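You operate a simulated robot arm through the tools that you are given. There is no shell and no other tool.

The job below is to be done with a simulated robot arm. You get a single attempt, and the scene is never put back.

Task
Dry the damp white-tipped rod from the red cup in the oven.
Fine: stand it in the free well, shut the lid, switch on for ten seconds or more, switch off, open the lid: it is wanted at once.

Only the result counts: the job must be done as asked and must still hold three seconds after the hand-in. Knocking over, shifting, dropping, spilling or breaking anything else fails it. Lids that push on must go on centred and level and be pressed home; caps that screw on are set level and turned clockwise until they are tight.

Robot
A 7-joint arm with a two-finger parallel gripper, fixed in place. Base frame: the origin is on the floor under the middle of its stand, x ahead of it, y to its left, z up. Readings come in m, degrees, newtons and seconds.
With the tool pointing down near the work surface it reaches from about 0.18 to 0.68 m from the base axis. Its first joint turns from -66.0 to 66.0 degrees. Payload 2.4 kg.
The tool frame sits at the grasp point between the pads (the TCP): z along the fingers, y along the line on which they close. The tips reach 0.03 m beyond it. The gripper opens to 0.094 m. The fingers are 0.028 m wide and 0.01 m thick; the gripper's body (0.05 by 0.096 m) begins 0.055 m behind the TCP.
Orientation is told as [roll, pitch, yaw] about the base's x, y, z axes, in that order, counted from this pose: with the fingers straight down and closing along the base's y, the tool's x points along the base's -x, its y along +y and its z along -z.

Tools
- The arm moves only by the tool move_arm. Its argument "increments" is a list that holds one entry, the list of rows, each a list of 7 numbers: the turn, a rotation vector about the tool's x, y, z in degrees, then the shift along the tool's x, y, z in cm, then the gripper command, from -1 (shut) to 1 (fully open), values between in proportion. In form: [[[wx, wy, wz, dx, dy, dz, hand], ...]]. A call has 1 to 20 rows; each row shifts and turns the commanded pose from where the row before left it, along the tool's axes as they then stand. Rows are played at 5 a second. More than 0.05 m and 8.6 degrees between two rows, or a gripper value outside its range, and nothing of the call is played. A pose out of reach is approached as far as the arm can. The call stops where the force on the tool passes 90 N (or 10 N more than at its start, if that is more) or the arm is blocked; 0.2 s more then pass. The fingers move at their own pace (about 0.153 m/s each) and stop on an object; they squeeze with about 25 N. The grip force told is the motor's: it shows also when the fingers shut on nothing. Time passes only in rows, and 0.2 s behind the last, so rows that do not move let the fingers close. The reply holds the time, the measured pose of the TCP, the force on the tool along the base axes, the opening and the grip force, in the units named above and with some noise, with the torque about the TCP (base axes, N m) and any sound that the robot's microphone picked up, and new pictures: "show" is both (left out), scene, wrist or none.
- Cameras (640 x 400 px; columns grow to the right, rows downward): "scene" is fixed at [0.042, 0.4746, 1.4464]; the picture's right is [-0.72, -0.69, 0.00], its down [-0.38, 0.40, -0.84] and it looks along [0.58, -0.60, -0.55] (base axes); focal length 232 px, centre (320, 200). "wrist" rides on the gripper at [0.076, 0.014, -0.103] in the tool frame; the picture's right is [-0.18, 0.98, 0.00], its down [-0.75, -0.14, -0.64] and it looks along [-0.63, -0.12, 0.77] (tool axes); focal length 243 px, centre (320, 200). There is no depth. A picture from a camera that has moved, and an enlarged one, comes with that camera's place and axes in the base frame and with its lens.
- inspect(camera, box): a new picture of the part [left, top, right, bottom] of that camera's present view, enlarged. The clock stands still meanwhile.
- job_done(): hands the job in; it is judged then, once.

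Nothing tells you positions but the pictures and the camera data. Unless the task says otherwise, let go and move clear before handing in.

The tools are called after "Request:" as name(argument=value, ...) on one line, values as JSON. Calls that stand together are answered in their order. move_arm: Moves the arm, as the interface text tells. Its arguments: {"type":"object","properties":{"increments":{"type":"array","items":{"type":"array","items":{"type":"array","items":{"type":"number"}}}},"show":{"type":"string","enum":["both","scene","wrist","none"]}},"required":["increments"]} The other tools are called the same way: inspect (camera, box) takes an enlarged picture of a part of a camera's view; job_done () hands the job in.

At the start:

```text
clock: 0.0
tcp_pos: [0.3786, -0.0711, 1.2695]
orientation: [0.0, 0.0, 0.0]
force: [-0.3, -0.4, -0.2]
ft_torque: [-0.01, -0.02, 0.01]
grip_width: 0.0942
finger_force: 0.0
```

scene: 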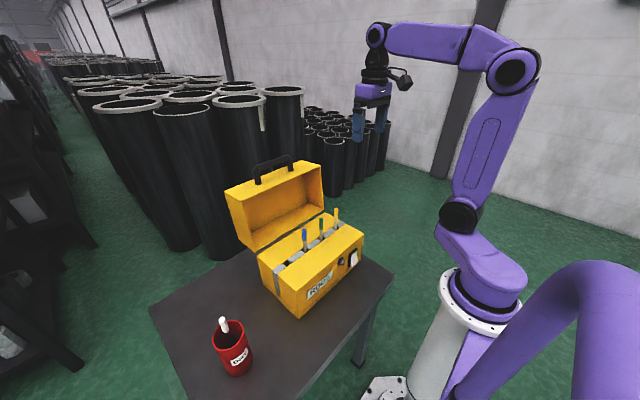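
wrist: 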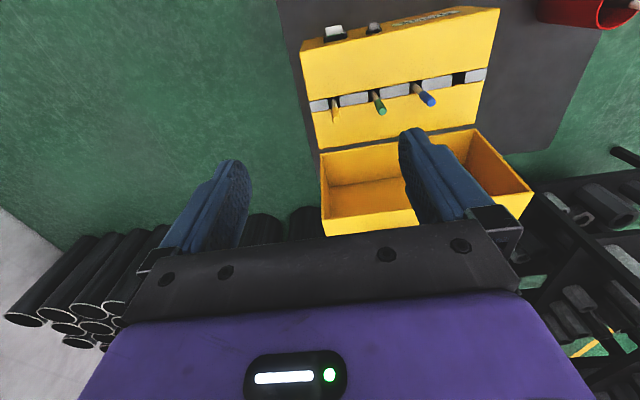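

I see a yellow toolbox-like oven with an open lid on a grey table, three rods (blue, green and yellow tipped) in wells, and a red cup holding a white-tipped rod. First I'll look closer at both.

Request:
inspect(camera="scene", box=[210, 140, 400, 330])

Request:
inspect(camera="scene", box=[180, 290, 290, 400])

Request:
inspect(camera="wrist", box=[280, 0, 540, 160])

Request:
inspect(camera="wrist", box=[520, 0, 640, 80])

```text
2.11 times, centred on (305, 235) of scene
camera zoom: at [0.042, 0.4746, 1.4464], right [-0.72, -0.69, 0.0], down [-0.38, 0.4, -0.84], along [0.58, -0.6, -0.55], focal length 488 px, centre (352, 126)
```

zoom: 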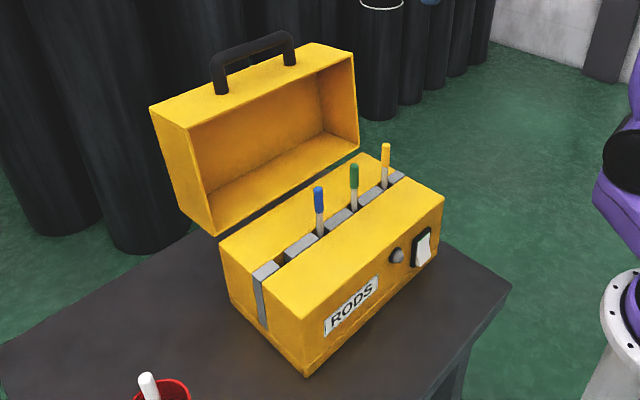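

```text
3.64 times, centred on (235, 345) of scene
camera zoom: at [0.042, 0.4746, 1.4464], right [-0.72, -0.69, 0.0], down [-0.38, 0.4, -0.84], along [0.58, -0.6, -0.55], focal length 842 px, centre (629, -327)
```

zoom: 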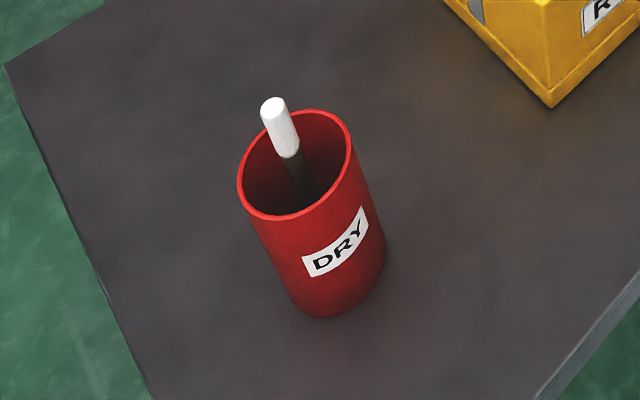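

```text
2.46 times, centred on (410, 80) of wrist
camera zoom: at [0.3028, -0.058, 1.3713], right [0.18, 0.98, 0.0], down [0.75, -0.14, 0.64], along [0.63, -0.12, -0.77], focal length 597 px, centre (98, 495)
```

zoom: 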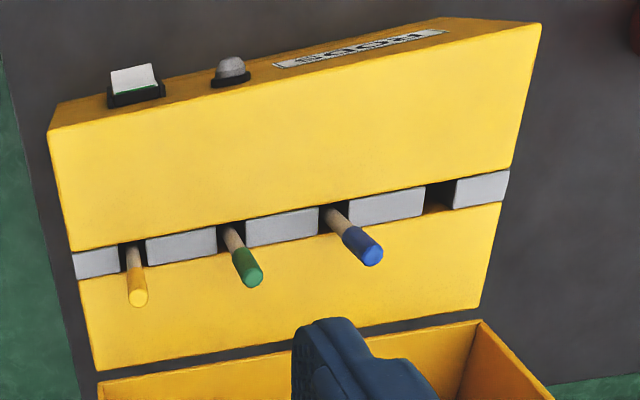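

```text
5.00 times, centred on (580, 40) of wrist
camera zoom: at [0.3028, -0.058, 1.3713], right [0.18, 0.98, 0.0], down [0.75, -0.14, 0.64], along [0.63, -0.12, -0.77], focal length 1213 px, centre (-980, 1000)
```

zoom: 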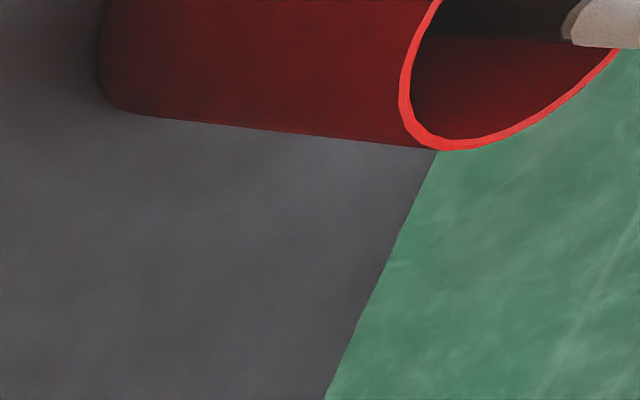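

The table top looks to be at z≈0.73. The oven front faces the robot at x≈0.37, with the switch near y≈-0.04, z≈0.80, and the free well is the one nearest the cup, which stands around (0.39, 0.42). I'll move over towards the cup at a safe height for a better look.

Request:
move_arm(increments=[[[0, 0, 0, 0, 3.7, 1.5, 1], [0, 0, 0, 0, 3.7, 1.5, 1], [0, 0, 0, 0, 3.7, 1.5, 1], [0, 0, 0, 0, 3.7, 1.5, 1], [0, 0, 0, 0, 3.7, 1.5, 1], [0, 0, 0, 0, 3.7, 1.5, 1], [0, 0, 0, 0, 3.7, 1.5, 1], [0, 0, 0, 0, 3.7, 1.5, 1], [0, 0, 0, 0, 3.7, 1.5, 1], [0, 0, 0, 0, 3.7, 1.5, 1], [0, 0, 0, 0, 0, 0, 1], [0, 0, 0, 0, 0, 0, 1]]])

```text
clock: 2.6
tcp_pos: [0.3797, 0.2989, 1.1198]
orientation: [0.1, 0.0, 0.0]
force: [0.0, 0.1, -0.3]
ft_torque: [0.0, -0.02, 0.01]
grip_width: 0.0942
finger_force: 0.0
camera wrist: at [0.3034, 0.312, 1.2208], right [0.18, 0.98, 0.0], down [0.75, -0.14, 0.64], along [0.63, -0.12, -0.77], focal length 243 px, centre (320, 200)
```

scene: 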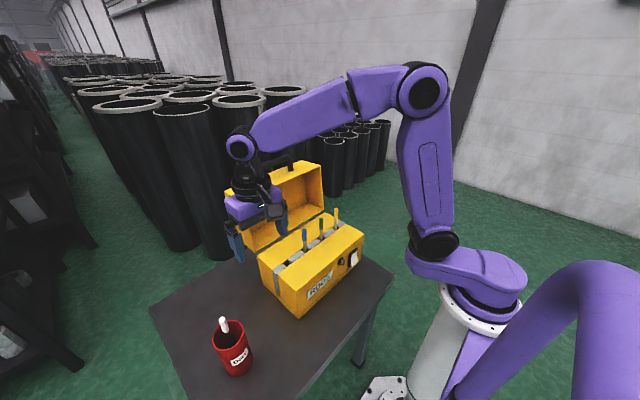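
wrist: 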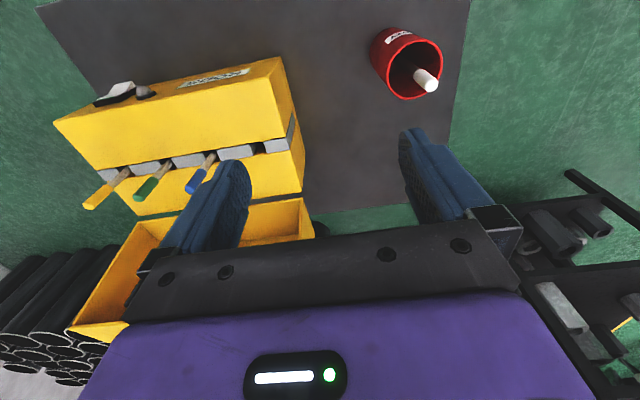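

Request:
inspect(camera="wrist", box=[340, 10, 480, 110])

Request:
inspect(camera="wrist", box=[40, 50, 330, 240])

Request:
inspect(camera="scene", box=[190, 300, 280, 390])

Request:
inspect(camera="scene", box=[260, 220, 380, 320])

```text
4.00 times, centred on (410, 60) of wrist
camera zoom: at [0.3034, 0.312, 1.2208], right [0.18, 0.98, 0.0], down [0.75, -0.14, 0.64], along [0.63, -0.12, -0.77], focal length 970 px, centre (-40, 760)
```

zoom: 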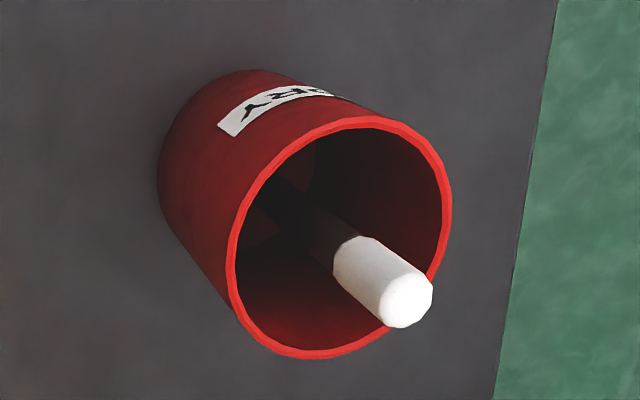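

```text
2.11 times, centred on (185, 145) of wrist
camera zoom: at [0.3034, 0.312, 1.2208], right [0.18, 0.98, 0.0], down [0.75, -0.14, 0.64], along [0.63, -0.12, -0.77], focal length 511 px, centre (604, 316)
```

zoom: 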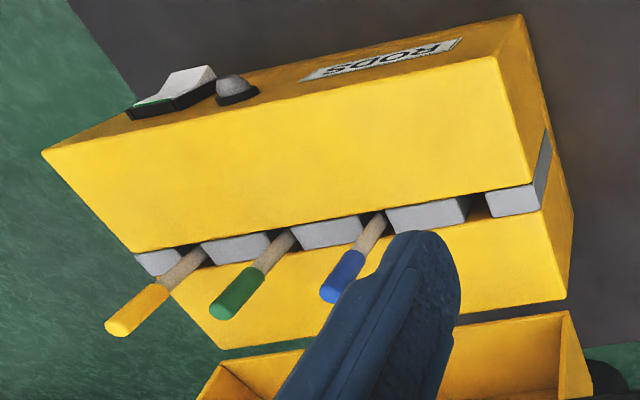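

```text
4.44 times, centred on (235, 345) of scene
camera zoom: at [0.042, 0.4747, 1.4464], right [-0.72, -0.69, 0.0], down [-0.38, 0.4, -0.84], along [0.58, -0.6, -0.55], focal length 1029 px, centre (698, -444)
```

zoom: 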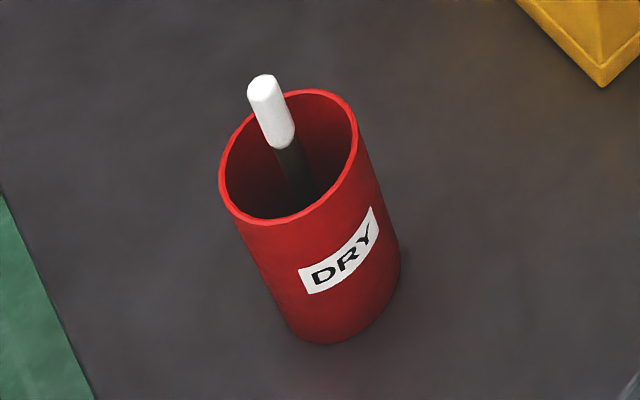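

```text
4.00 times, centred on (320, 270) of scene
camera zoom: at [0.042, 0.4747, 1.4464], right [-0.72, -0.69, 0.0], down [-0.38, 0.4, -0.84], along [0.58, -0.6, -0.55], focal length 926 px, centre (320, -80)
```

zoom: 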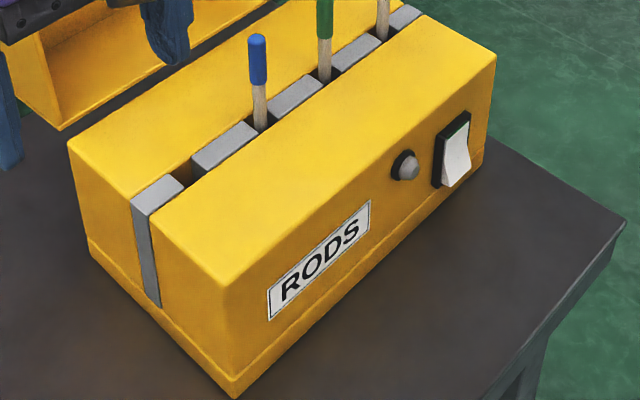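

The rod tip is at about (0.400, 0.418, 0.938) and the cup rim centre at (0.399, 0.422, 0.868), so the rod leans only slightly. I'll hover above the rod and check the alignment.

Request:
move_arm(increments=[[[0, 0, 0, -0.55, 3.0, 2.0, 1], [0, 0, 0, -0.55, 3.0, 2.0, 1], [0, 0, 0, -0.55, 3.0, 2.0, 1], [0, 0, 0, -0.5, 3.0, 2.0, 1], [0, 0, 0, 0, 0, 0, 1], [0, 0, 0, 0, 0, 0, 1]]])

```text
clock: 4.0
tcp_pos: [0.4017, 0.4182, 1.0386]
orientation: [0.0, -0.1, -0.1]
force: [-0.3, -1.0, 0.0]
ft_torque: [-0.02, -0.04, -0.01]
grip_width: 0.094
finger_force: 0.0
camera wrist: at [0.3248, 0.4324, 1.1399], right [0.18, 0.98, 0.0], down [0.75, -0.14, 0.64], along [0.63, -0.12, -0.77], focal length 243 px, centre (320, 200)
```

scene: 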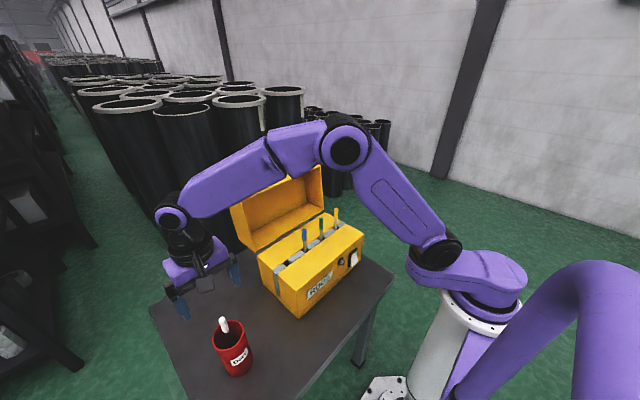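
wrist: 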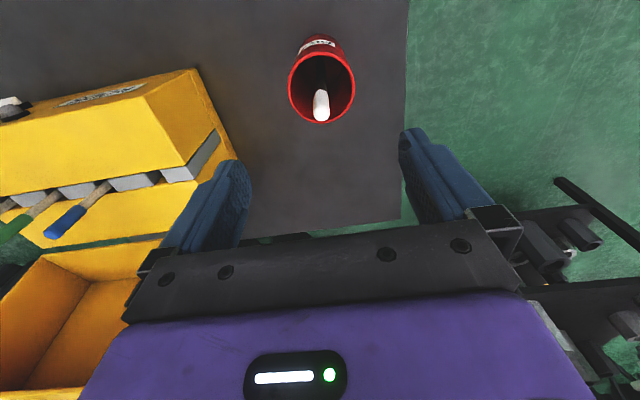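

Request:
inspect(camera="wrist", box=[270, 20, 370, 140])

Request:
inspect(camera="wrist", box=[60, 60, 260, 260])

```text
3.33 times, centred on (320, 80) of wrist
camera zoom: at [0.3248, 0.4324, 1.1399], right [0.18, 0.98, 0.0], down [0.75, -0.14, 0.64], along [0.63, -0.12, -0.77], focal length 809 px, centre (320, 600)
```

zoom: 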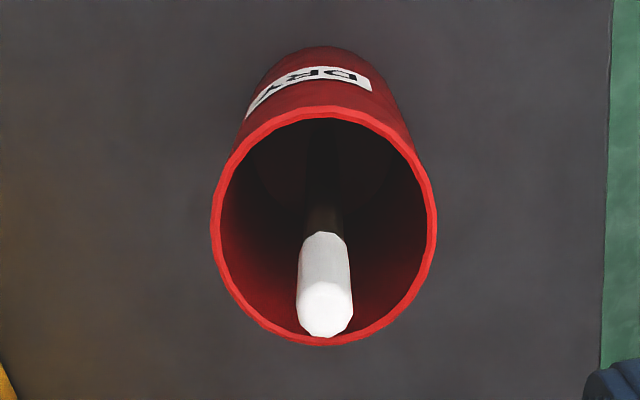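

```text
2.00 times, centred on (160, 160) of wrist
camera zoom: at [0.3248, 0.4324, 1.1399], right [0.18, 0.98, 0.0], down [0.75, -0.14, 0.64], along [0.63, -0.12, -0.77], focal length 485 px, centre (640, 280)
```

zoom: 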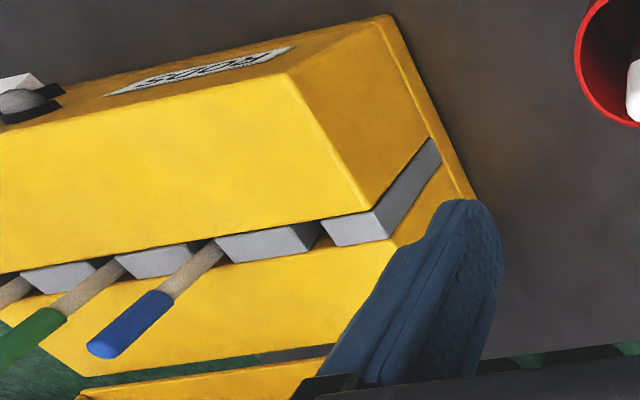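

The rod tip sits almost exactly under the grasp point. I'll go down to about z=0.912, which keeps the fingertips above the cup rim, and then close.

Request:
move_arm(increments=[[[0, 0, 0, 0, 0.1, 3.2, 1], [0, 0, 0, 0, 0, 3.2, 1], [0, 0, 0, 0, 0, 3.2, 1], [0, 0, 0, 0, 0, 3.0, 1], [0, 0, 0, 0, 0, 0, 1], [0, 0, 0, 0, 0, 0, 1]]])

```text
clock: 5.4
tcp_pos: [0.4001, 0.4207, 0.9123]
orientation: [0.0, 0.0, -0.1]
force: [0.7, 0.1, -0.4]
ft_torque: [0.02, 0.0, -0.01]
grip_width: 0.0943
finger_force: 0.1
camera wrist: at [0.3237, 0.4336, 1.0143], right [0.18, 0.98, 0.0], down [0.75, -0.14, 0.64], along [0.63, -0.12, -0.77], focal length 243 px, centre (320, 200)
```

scene: 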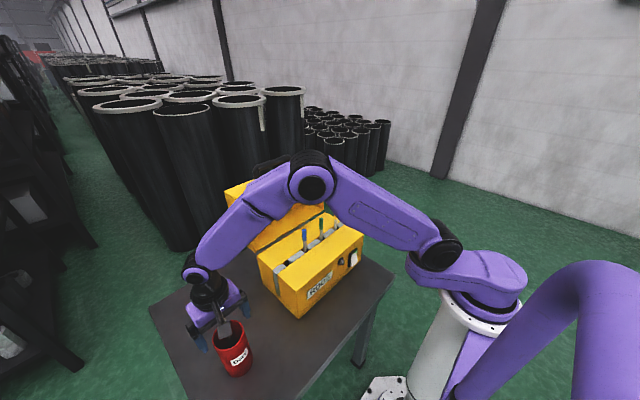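
wrist: 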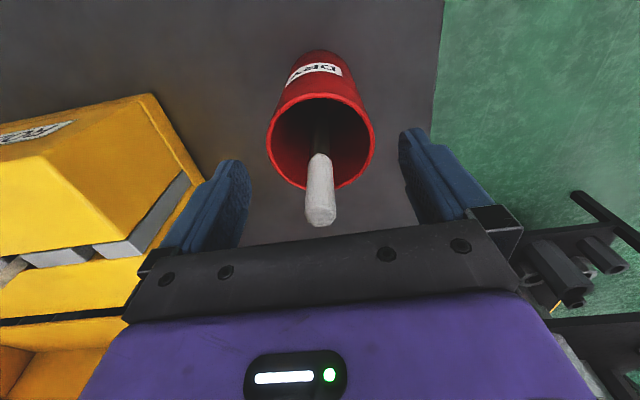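

The rod stands between the open fingers. Now I'll close the gripper.

Request:
move_arm(increments=[[[0, 0, 0, 0, 0, 0, 0.3], [0, 0, 0, 0, 0, 0, -0.2], [0, 0, 0, 0, 0, 0, -1], [0, 0, 0, 0, 0, 0, -1], [0, 0, 0, 0, 0, 0, -1]]])

```text
clock: 6.6
tcp_pos: [0.4006, 0.4208, 0.9124]
orientation: [0.0, -0.1, 0.0]
force: [-1.2, 0.5, 1.2]
ft_torque: [0.15, 0.04, 0.0]
grip_width: 0.0128
finger_force: 24.9
camera wrist: at [0.3237, 0.4336, 1.0146], right [0.18, 0.98, 0.0], down [0.75, -0.14, 0.64], along [0.63, -0.12, -0.77], focal length 243 px, centre (320, 200)
```

scene: 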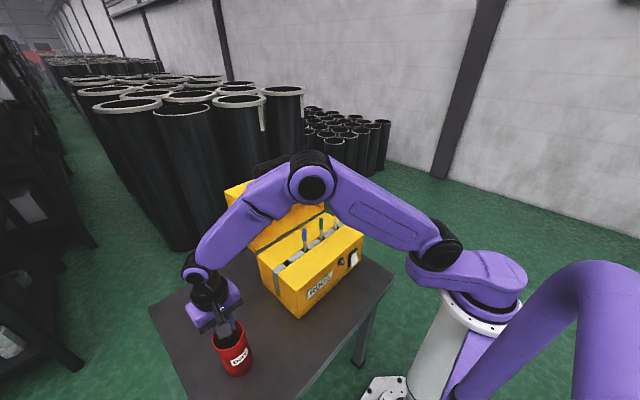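
wrist: 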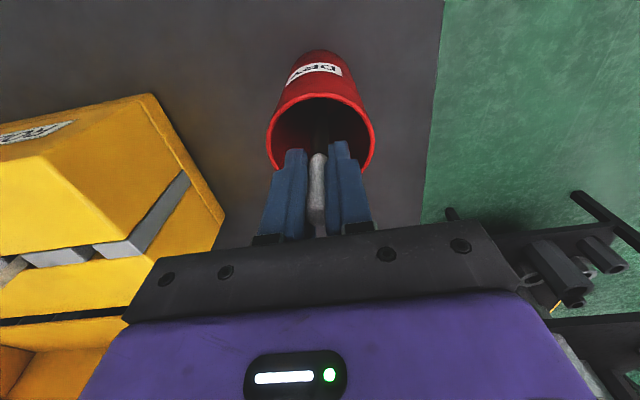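

The rod is gripped at 12.8 mm width. I'll lift it straight up out of the cup.

Request:
move_arm(increments=[[[0, 0, 0, 0, 0, -1.0, -1], [0, 0, 0, 0, 0, -2.5, -1], [0, 0, 0, 0, 0, -3.5, -1], [0, 0, 0, 0, 0, -3.5, -1], [0, 0, 0, 0, 0, -3.5, -1], [0, 0, 0, 0, 0, -3.5, -1], [0, 0, 0, 0, 0, -3.5, -1], [0, 0, 0, 0, 0, 0, -1], [0, 0, 0, 0, 0, 0, -1]]])

```text
clock: 8.6
tcp_pos: [0.3995, 0.4189, 1.1257]
orientation: [0.0, 0.0, 0.1]
force: [-0.6, 0.4, -1.0]
ft_torque: [-0.03, 0.0, 0.01]
grip_width: 0.0127
finger_force: 25.1
camera wrist: at [0.3236, 0.4325, 1.2266], right [0.18, 0.98, 0.0], down [0.75, -0.14, 0.64], along [0.63, -0.12, -0.77], focal length 243 px, centre (320, 200)
```

scene: 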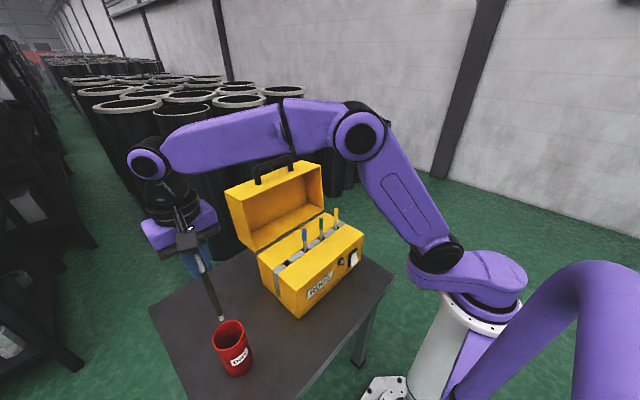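
wrist: 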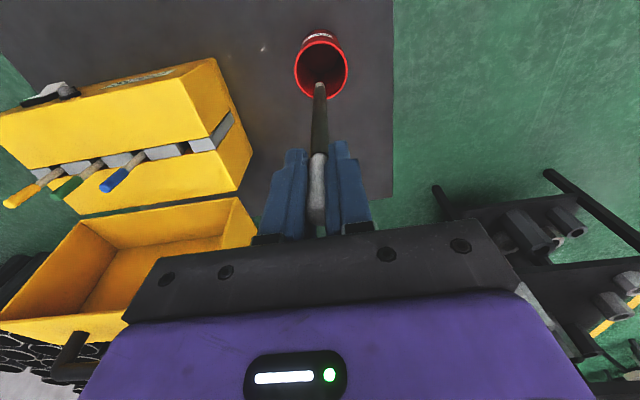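

Request:
inspect(camera="scene", box=[140, 220, 280, 390])

Request:
inspect(camera="wrist", box=[260, 10, 400, 230])

```text
2.35 times, centred on (210, 305) of scene
camera zoom: at [0.042, 0.4747, 1.4464], right [-0.72, -0.69, 0.0], down [-0.38, 0.4, -0.84], along [0.58, -0.6, -0.55], focal length 545 px, centre (579, -47)
```

zoom: 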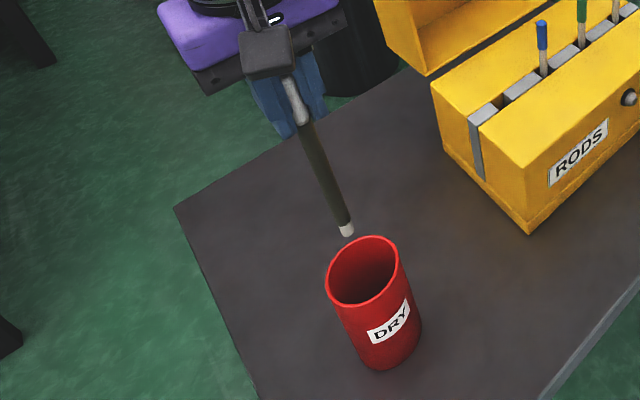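

```text
1.82 times, centred on (330, 120) of wrist
camera zoom: at [0.3236, 0.4325, 1.2266], right [0.18, 0.98, 0.0], down [0.75, -0.14, 0.64], along [0.63, -0.12, -0.77], focal length 441 px, centre (302, 346)
```

zoom: 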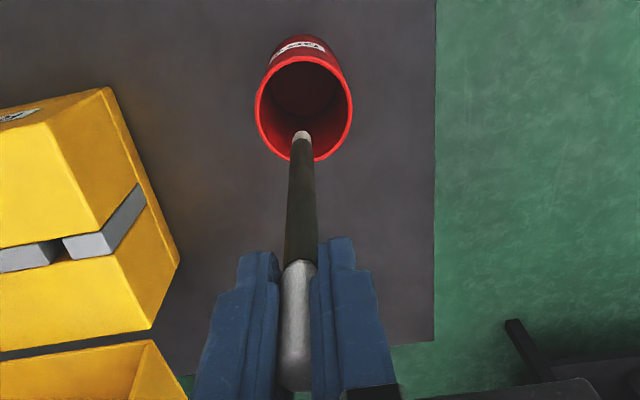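

The rod is clear of the cup with its lower end about 0.18 m below the grasp point, and the cup stands undisturbed. Next I'll move over to the free well, staying high.

Request:
move_arm(increments=[[[0, 0, 0, -1.15, -2.5, 0, -1], [0, 0, 0, -1.15, -3.7, 0, -1], [0, 0, 0, -1.15, -4.0, 0, -1], [0, 0, 0, -1.15, -4.0, 0, -1], [0, 0, 0, -1.15, -4.0, 0, -1], [0, 0, 0, -1.15, -3.5, 0, -1], [0, 0, 0, -0.25, -2.4, 0, -1], [0, 0, 0, 0, 0, 0, -1], [0, 0, 0, 0, 0, 0, -1]]])

```text
clock: 10.6
tcp_pos: [0.4743, 0.1764, 1.1222]
orientation: [0.0, 0.0, 0.0]
force: [-0.4, 0.7, -0.8]
ft_torque: [0.02, 0.03, -0.01]
grip_width: 0.0128
finger_force: 24.7
camera wrist: at [0.3975, 0.1908, 1.2238], right [0.18, 0.98, 0.0], down [0.75, -0.14, 0.64], along [0.63, -0.12, -0.77], focal length 243 px, centre (320, 200)
```

scene: 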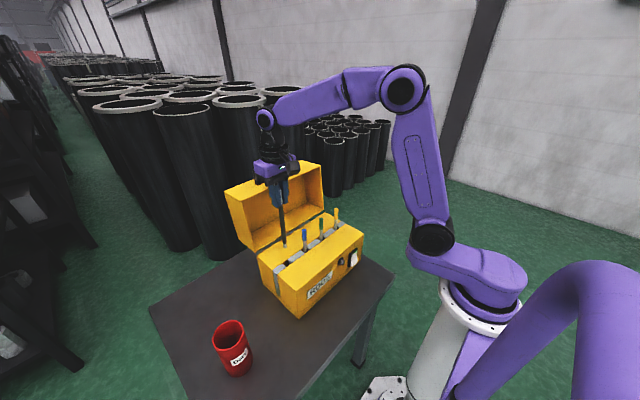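
wrist: 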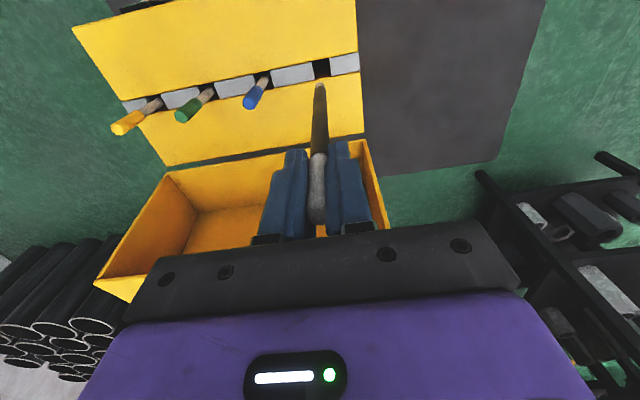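

Request:
inspect(camera="wrist", box=[240, 30, 400, 130])

Request:
inspect(camera="scene", box=[230, 170, 350, 290])

```text
4.00 times, centred on (320, 80) of wrist
camera zoom: at [0.3975, 0.1908, 1.2238], right [0.18, 0.98, 0.0], down [0.75, -0.14, 0.64], along [0.63, -0.12, -0.77], focal length 970 px, centre (320, 680)
```

zoom: 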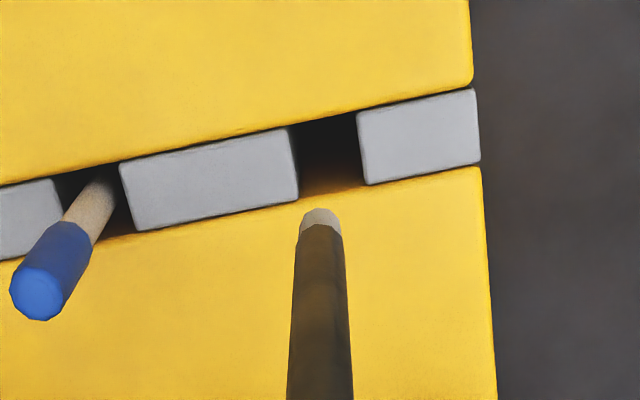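

```text
3.33 times, centred on (290, 230) of scene
camera zoom: at [0.042, 0.4746, 1.4464], right [-0.72, -0.69, 0.0], down [-0.38, 0.4, -0.84], along [0.58, -0.6, -0.55], focal length 772 px, centre (420, 100)
```

zoom: 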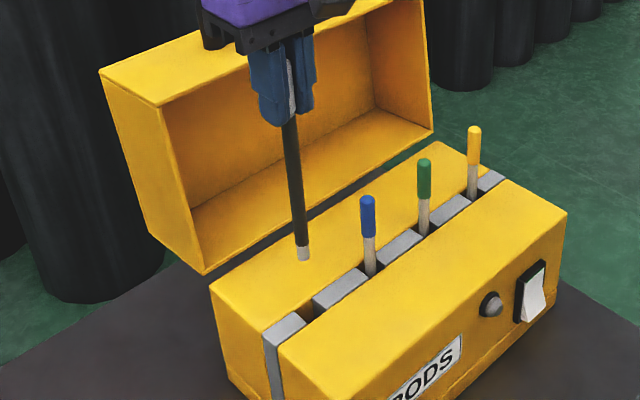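

The well's opening is 22 mm square, centred at about (0.471, 0.180), with the oven top at z≈0.865. I'll straighten the small tilt, nudge into line, go down until the rod end is just above the well, and check.

Request:
move_arm(increments=[[[0, -1.3, 0, 0.15, 0.15, 0, -1], [0, 0, 0, 0, 0, 2.5, -1], [0, 0, 0, 0, 0, 2.0, -1], [0, 0, 0, 0, 0, 1.0, -1], [0, 0, 0, 0, 0, 0, -1], [0, 0, 0, 0, 0, 0, -1]]])

Request:
inspect(camera="wrist", box=[240, 30, 400, 130])

Request:
inspect(camera="scene", box=[250, 210, 330, 290])

```text
clock: 12.0
tcp_pos: [0.4722, 0.1792, 1.0689]
orientation: [0.0, -1.2, 0.1]
force: [-1.1, -0.2, -1.1]
ft_torque: [-0.03, -0.02, -0.02]
grip_width: 0.0128
finger_force: 25.0
camera wrist: at [0.3937, 0.1931, 1.1683], right [0.18, 0.98, 0.0], down [0.74, -0.14, 0.66], along [0.65, -0.12, -0.75], focal length 243 px, centre (320, 200)
```

scene: 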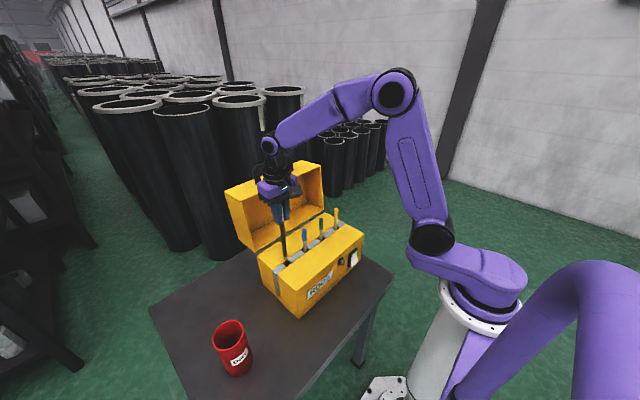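
wrist: 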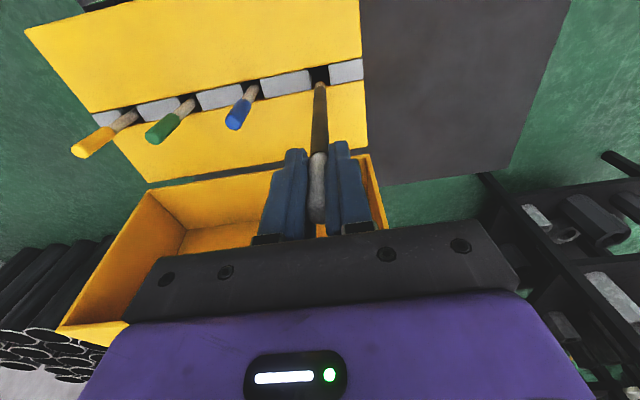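

```text
4.00 times, centred on (320, 80) of wrist
camera zoom: at [0.3937, 0.1931, 1.1683], right [0.18, 0.98, 0.0], down [0.74, -0.14, 0.66], along [0.65, -0.12, -0.75], focal length 970 px, centre (320, 680)
```

zoom: 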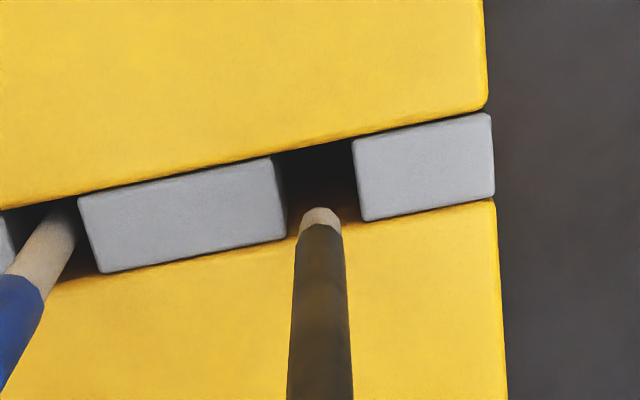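

```text
5.00 times, centred on (290, 250) of scene
camera zoom: at [0.042, 0.4747, 1.4464], right [-0.72, -0.69, 0.0], down [-0.38, 0.4, -0.84], along [0.58, -0.6, -0.55], focal length 1158 px, centre (470, -50)
```

zoom: 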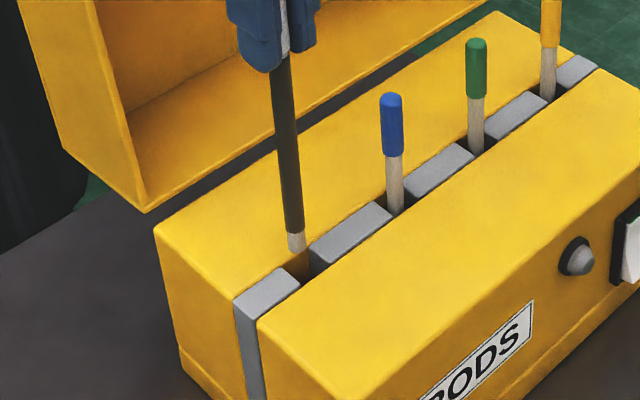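

The rod end is now about 4–5 mm too far forward, so the rod was upright before my tilt correction. I'll undo the tilt and re-check.

Request:
move_arm(increments=[[[0, 1.3, 0, 0, 0.05, 0, -1], [0, 0, 0, 0, 0, 0, -1], [0, 0, 0, 0, 0, 0, -1]]])

Request:
inspect(camera="wrist", box=[240, 30, 400, 130])

Request:
inspect(camera="scene", box=[260, 220, 320, 280])

```text
clock: 12.8
tcp_pos: [0.4718, 0.1802, 1.0692]
orientation: [0.0, 0.0, 0.0]
force: [0.3, 0.7, -0.7]
ft_torque: [-0.06, 0.0, 0.03]
grip_width: 0.0131
finger_force: 24.8
camera wrist: at [0.396, 0.194, 1.1706], right [0.18, 0.98, 0.0], down [0.75, -0.14, 0.64], along [0.63, -0.12, -0.77], focal length 243 px, centre (320, 200)
```

scene: 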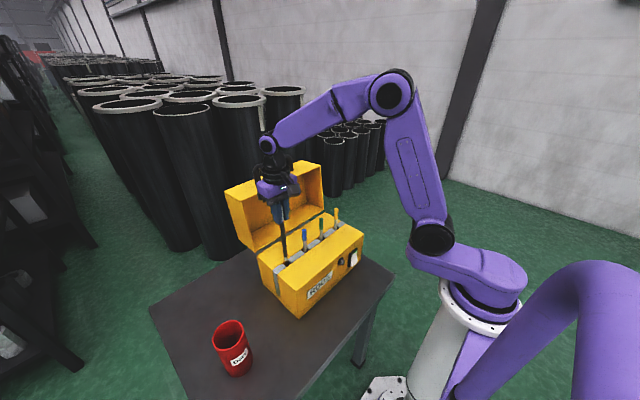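
wrist: 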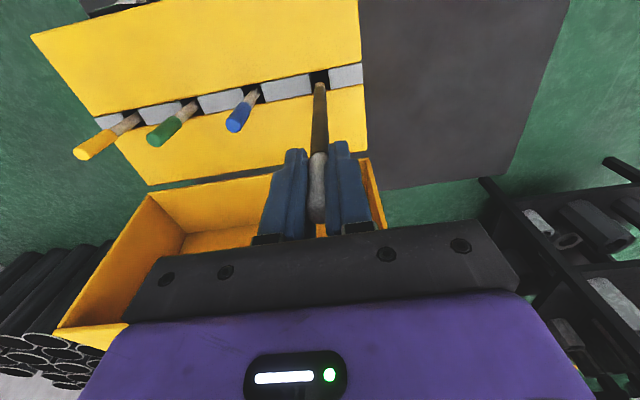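

```text
4.00 times, centred on (320, 80) of wrist
camera zoom: at [0.396, 0.194, 1.1706], right [0.18, 0.98, 0.0], down [0.75, -0.14, 0.64], along [0.63, -0.12, -0.77], focal length 970 px, centre (320, 680)
```

zoom: 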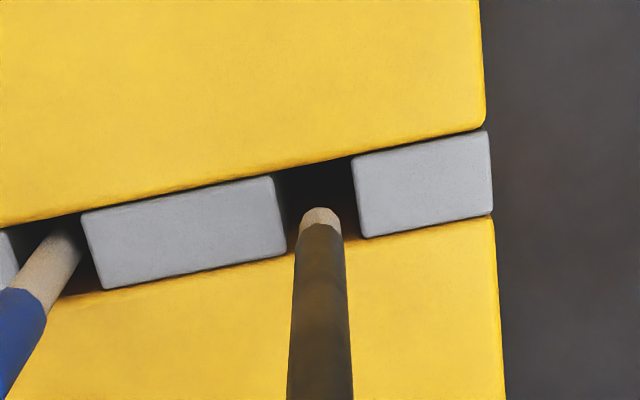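

```text
6.67 times, centred on (290, 250) of scene
camera zoom: at [0.042, 0.4746, 1.4464], right [-0.72, -0.69, 0.0], down [-0.38, 0.4, -0.84], along [0.58, -0.6, -0.55], focal length 1544 px, centre (520, -133)
```

zoom: 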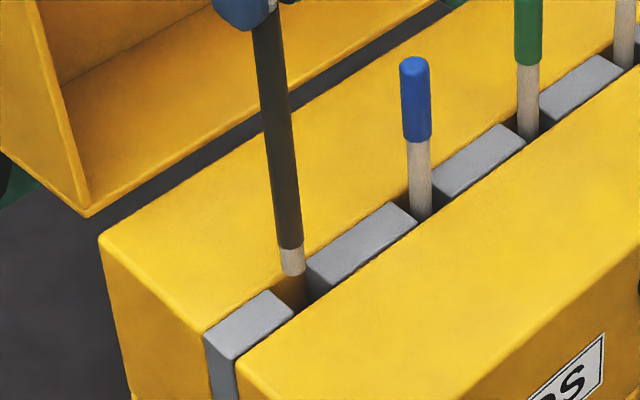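

The rod end is now over the well opening within about 1–2 mm. I'll lower it in, watching the forces.

Request:
move_arm(increments=[[[0, 0, 0, 0.05, -0.05, 1.0, -1], [0, 0, 0, 0, 0, 1.5, -1], [0, 0, 0, 0, 0, 1.5, -1], [0, 0, 0, 0, 0, 1.5, -1], [0, 0, 0, 0, 0, 0, -1]]])

Request:
inspect(camera="scene", box=[250, 200, 330, 280])

```text
clock: 14.0
tcp_pos: [0.4681, 0.1808, 1.0132]
orientation: [0.0, 0.1, 0.0]
force: [-0.2, 0.1, -0.5]
ft_torque: [0.04, -0.03, 0.01]
grip_width: 0.0128
finger_force: 25.2
camera wrist: at [0.3938, 0.1935, 1.1158], right [0.18, 0.98, 0.0], down [0.75, -0.14, 0.64], along [0.63, -0.12, -0.77], focal length 243 px, centre (320, 200)
```

scene: 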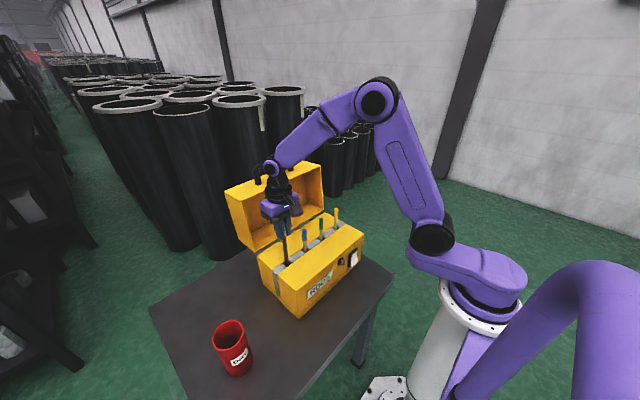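
wrist: 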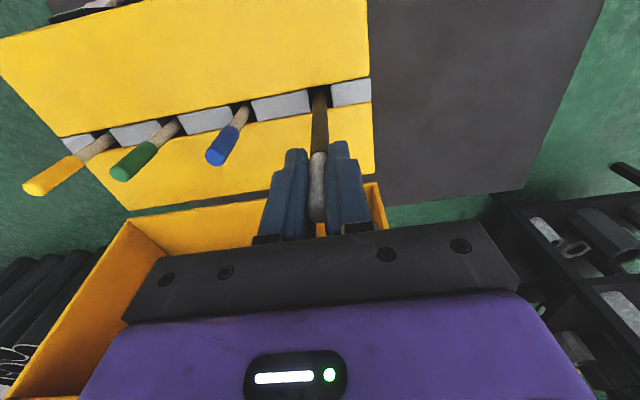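

```text
5.00 times, centred on (290, 240) of scene
camera zoom: at [0.042, 0.4747, 1.4464], right [-0.72, -0.69, 0.0], down [-0.38, 0.4, -0.84], along [0.58, -0.6, -0.55], focal length 1158 px, centre (470, 0)
```

zoom: 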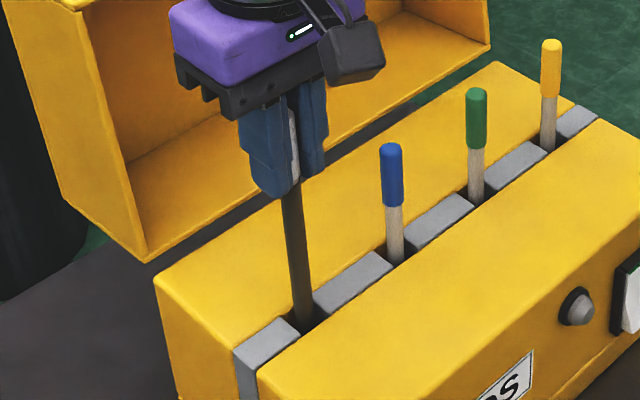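

The rod is entering the well freely. I'll continue down in small steps to the bottom.

Request:
move_arm(increments=[[[0, 0, 0, 0, 0, 1.5, -1], [0, 0, 0, 0, 0, 1.5, -1], [0, 0, 0, 0, 0, 1.3, -1], [0, 0, 0, 0, 0, 0.7, -1], [0, 0, 0, 0, 0, 0.5, -1], [0, 0, 0, 0, 0, 0, -1]]])

Request:
inspect(camera="scene", box=[250, 200, 330, 280])

Request:
inspect(camera="wrist", box=[220, 50, 400, 200])

```text
clock: 15.4
tcp_pos: [0.4719, 0.1802, 0.9589]
orientation: [0.0, -0.1, 0.0]
force: [-0.4, -0.2, -0.3]
ft_torque: [0.03, -0.04, 0.03]
grip_width: 0.0127
finger_force: 25.1
camera wrist: at [0.3949, 0.1937, 1.0612], right [0.18, 0.98, 0.0], down [0.75, -0.14, 0.64], along [0.63, -0.12, -0.77], focal length 243 px, centre (320, 200)
```

scene: 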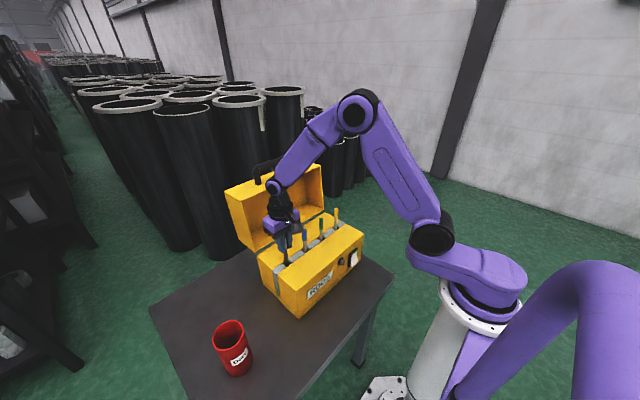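
wrist: 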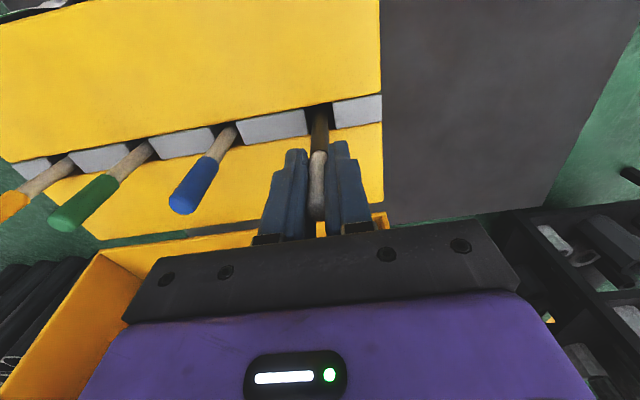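

```text
5.00 times, centred on (290, 240) of scene
camera zoom: at [0.042, 0.4747, 1.4464], right [-0.72, -0.69, 0.0], down [-0.38, 0.4, -0.84], along [0.58, -0.6, -0.55], focal length 1158 px, centre (470, 0)
```

zoom: 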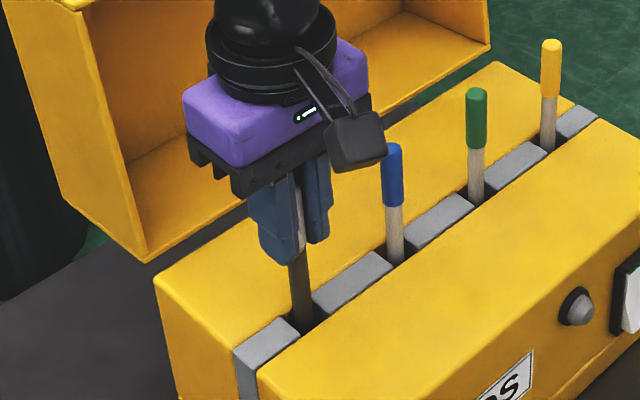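

```text
2.67 times, centred on (310, 125) of wrist
camera zoom: at [0.3949, 0.1937, 1.0612], right [0.18, 0.98, 0.0], down [0.75, -0.14, 0.64], along [0.63, -0.12, -0.77], focal length 647 px, centre (347, 400)
```

zoom: 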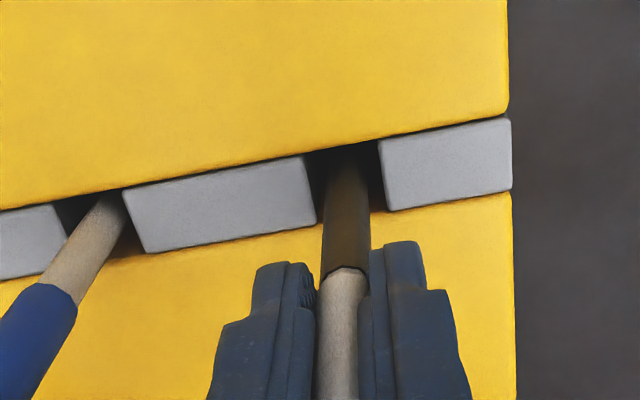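

Still no contact. I'm creeping down and watching the vertical force.

Request:
move_arm(increments=[[[0, 0, 0, 0, 0, 0.5, -1], [0, 0, 0, 0, 0, 0.4, -1], [0, 0, 0, 0, 0, 0, -1]]], show="none")

```text
clock: 16.2
tcp_pos: [0.4708, 0.181, 0.9511]
orientation: [0.0, 0.0, -0.1]
force: [0.4, -0.1, 0.8]
ft_torque: [0.04, 0.03, -0.01]
grip_width: 0.0126
finger_force: 25.5
```

Request:
move_arm(increments=[[[0, 0, 0, 0, 0, 0.4, -1], [0, 0, 0, 0, 0, 0, -1]]], show="none")

```text
clock: 16.8
tcp_pos: [0.471, 0.1799, 0.9465]
orientation: [0.1, 0.0, 0.0]
force: [0.6, 1.1, -0.6]
ft_torque: [0.05, 0.0, 0.01]
grip_width: 0.0127
finger_force: 24.9
```

Request:
move_arm(increments=[[[0, 0, 0, 0, 0, 0.4, -1], [0, 0, 0, 0, 0, 0, -1]]], show="none")

```text
clock: 17.4
tcp_pos: [0.4715, 0.1791, 0.9427]
orientation: [0.0, -0.1, -0.1]
force: [-0.2, -0.5, 7.0]
ft_torque: [-0.41, 0.17, 0.02]
grip_width: 0.0129
finger_force: 24.7
```

Contact at TCP z=0.943 gives 7 N, so the rod stands on the well floor, matching the height of the other rods. I'll relieve the pressure slightly and open the fingers partway.

Request:
move_arm(increments=[[[0, 0, 0, 0, 0, -0.1, -1], [0, 0, 0, 0, 0, 0, -0.5], [0, 0, 0, 0, 0, 0, -0.2], [0, 0, 0, 0, 0, 0, 0.1], [0, 0, 0, 0, 0, 0, 0.1]]])

Request:
inspect(camera="wrist", box=[220, 50, 400, 250])

Request:
inspect(camera="scene", box=[250, 200, 330, 280])

```text
clock: 18.6
tcp_pos: [0.4702, 0.1793, 0.9423]
orientation: [0.0, 0.0, -0.1]
force: [0.1, -0.1, -0.3]
ft_torque: [0.01, 0.0, -0.01]
grip_width: 0.0514
finger_force: 0.0
camera wrist: at [0.395, 0.1938, 1.0446], right [0.18, 0.98, 0.0], down [0.75, -0.14, 0.64], along [0.63, -0.12, -0.77], focal length 243 px, centre (320, 200)
```

scene: 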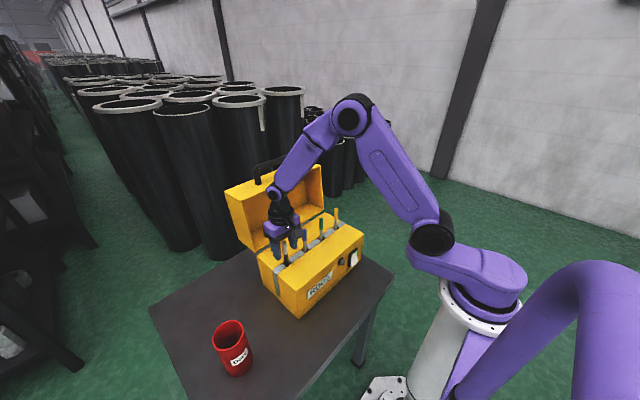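
wrist: 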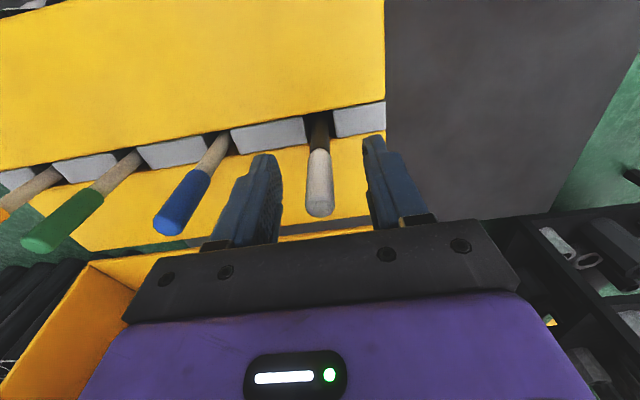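

```text
2.00 times, centred on (310, 150) of wrist
camera zoom: at [0.395, 0.1938, 1.0446], right [0.18, 0.98, 0.0], down [0.75, -0.14, 0.64], along [0.63, -0.12, -0.77], focal length 485 px, centre (340, 300)
```

zoom: 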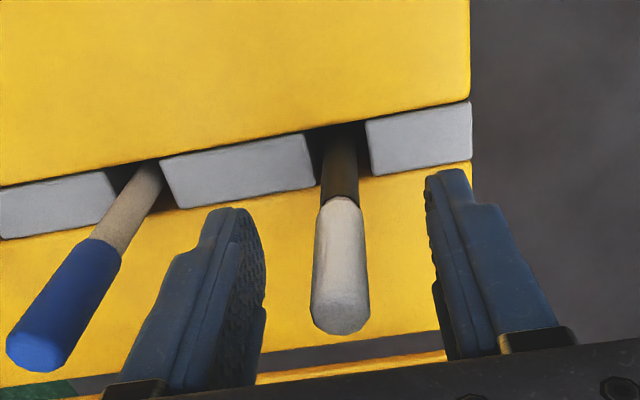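

```text
5.00 times, centred on (290, 240) of scene
camera zoom: at [0.042, 0.4746, 1.4464], right [-0.72, -0.69, 0.0], down [-0.38, 0.4, -0.84], along [0.58, -0.6, -0.55], focal length 1158 px, centre (470, 0)
```

zoom: 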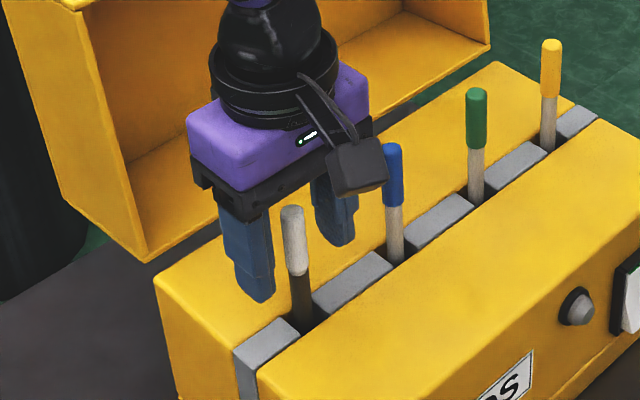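

The rod stands freely in the well. I'll retreat upward, then turn the gripper a quarter turn so the fingers can straddle the lid's handle bar, and have a look.

Request:
move_arm(increments=[[[0, 0, 0, 0, 0, -2, 0.1], [0, 0, 0, 0, 0, -3.5, 0.1], [0, 0, 0, 0, 0, -4.5, 0.1], [0, 0, 0, 0, 0, -4.5, 0.1], [0, 0, 0, 0, 0, -4.5, 0.1], [0, 0, 0, 1.0, -1.0, -4.5, 0.1], [0, 0, 0, 1.0, -2.0, -3, 0.1], [0, 0, 0, 1.0, -3.0, 0, 0.1], [0, 0, 0, 0, -3.0, 0, 0.1], [0, 0, 0, 0, -2.4, 0, 0.1], [0, 0, 0, 0, 0, 0, 0.1]]])

Request:
inspect(camera="scene", box=[210, 140, 370, 300])

```text
clock: 21.0
tcp_pos: [0.442, 0.0692, 1.2087]
orientation: [0.0, 0.0, 0.0]
force: [0.2, -0.8, -0.7]
ft_torque: [-0.02, 0.01, -0.03]
grip_width: 0.0517
finger_force: 0.0
camera wrist: at [0.3664, 0.0816, 1.3097], right [0.18, 0.98, 0.0], down [0.75, -0.14, 0.64], along [0.63, -0.12, -0.77], focal length 243 px, centre (320, 200)
```

scene: 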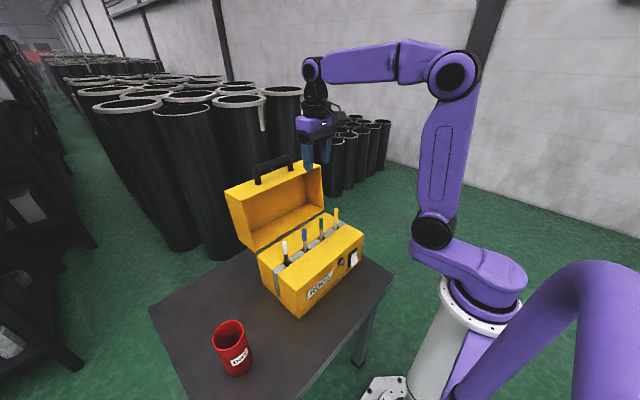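
wrist: 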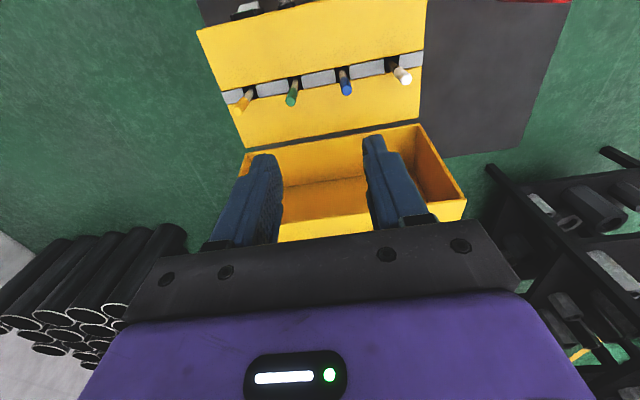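

```text
2.50 times, centred on (290, 220) of scene
camera zoom: at [0.042, 0.4746, 1.4464], right [-0.72, -0.69, 0.0], down [-0.38, 0.4, -0.84], along [0.58, -0.6, -0.55], focal length 579 px, centre (395, 150)
```

zoom: 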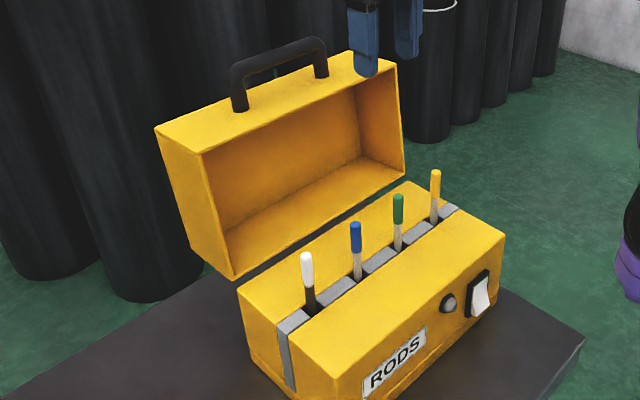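

The rods are all standing, white one included. The handle bar sits around (0.66, 0.062, 1.12) on the open lid. I'll turn the gripper 90° and pitch it forward about 30°, ready to grasp the bar.

Request:
move_arm(increments=[[[0, 0, 8.2, 0, 0, -0.2, 0.1], [0, 0, 8.2, 0, 0, -0.2, 0.1], [0, 0, 8.2, 0, 0, -0.2, 0.1], [0, 0, 8.2, 0, 0, -0.2, 0.1], [0, 0, 8.2, 0, 0, -0.2, 0.1], [0, 0, 8.2, 0, 0, 0, 0.1], [0, 0, 8.2, 0, 0, 0, 0.1], [0, 0, 8.2, 0, 0, 0, 0.1], [0, 0, 8.2, 0, 0, 0, 0.1], [0, 0, 8.2, 0, 0, 0, 0.1], [0, 0, 8.0, 0, 0, 0, 0.1], [0, 0, 0, 0, 0, 0, 0.1]]])

```text
clock: 23.6
tcp_pos: [0.4408, 0.0668, 1.2176]
orientation: [0.0, 0.1, -90.1]
force: [0.0, 0.3, 0.1]
ft_torque: [-0.03, 0.0, -0.02]
grip_width: 0.0517
finger_force: 0.0
camera wrist: at [0.4555, 0.1412, 1.3193], right [0.98, -0.19, 0.0], down [-0.14, -0.75, 0.64], along [-0.12, -0.63, -0.77], focal length 243 px, centre (320, 200)
```

scene: 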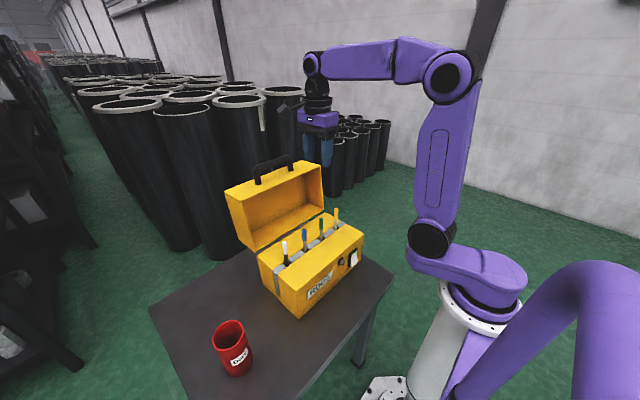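
wrist: 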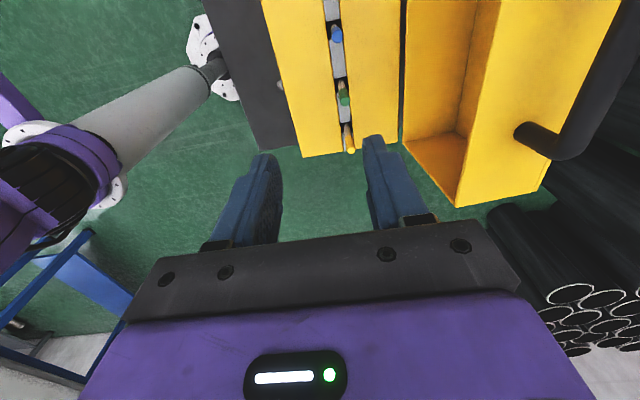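

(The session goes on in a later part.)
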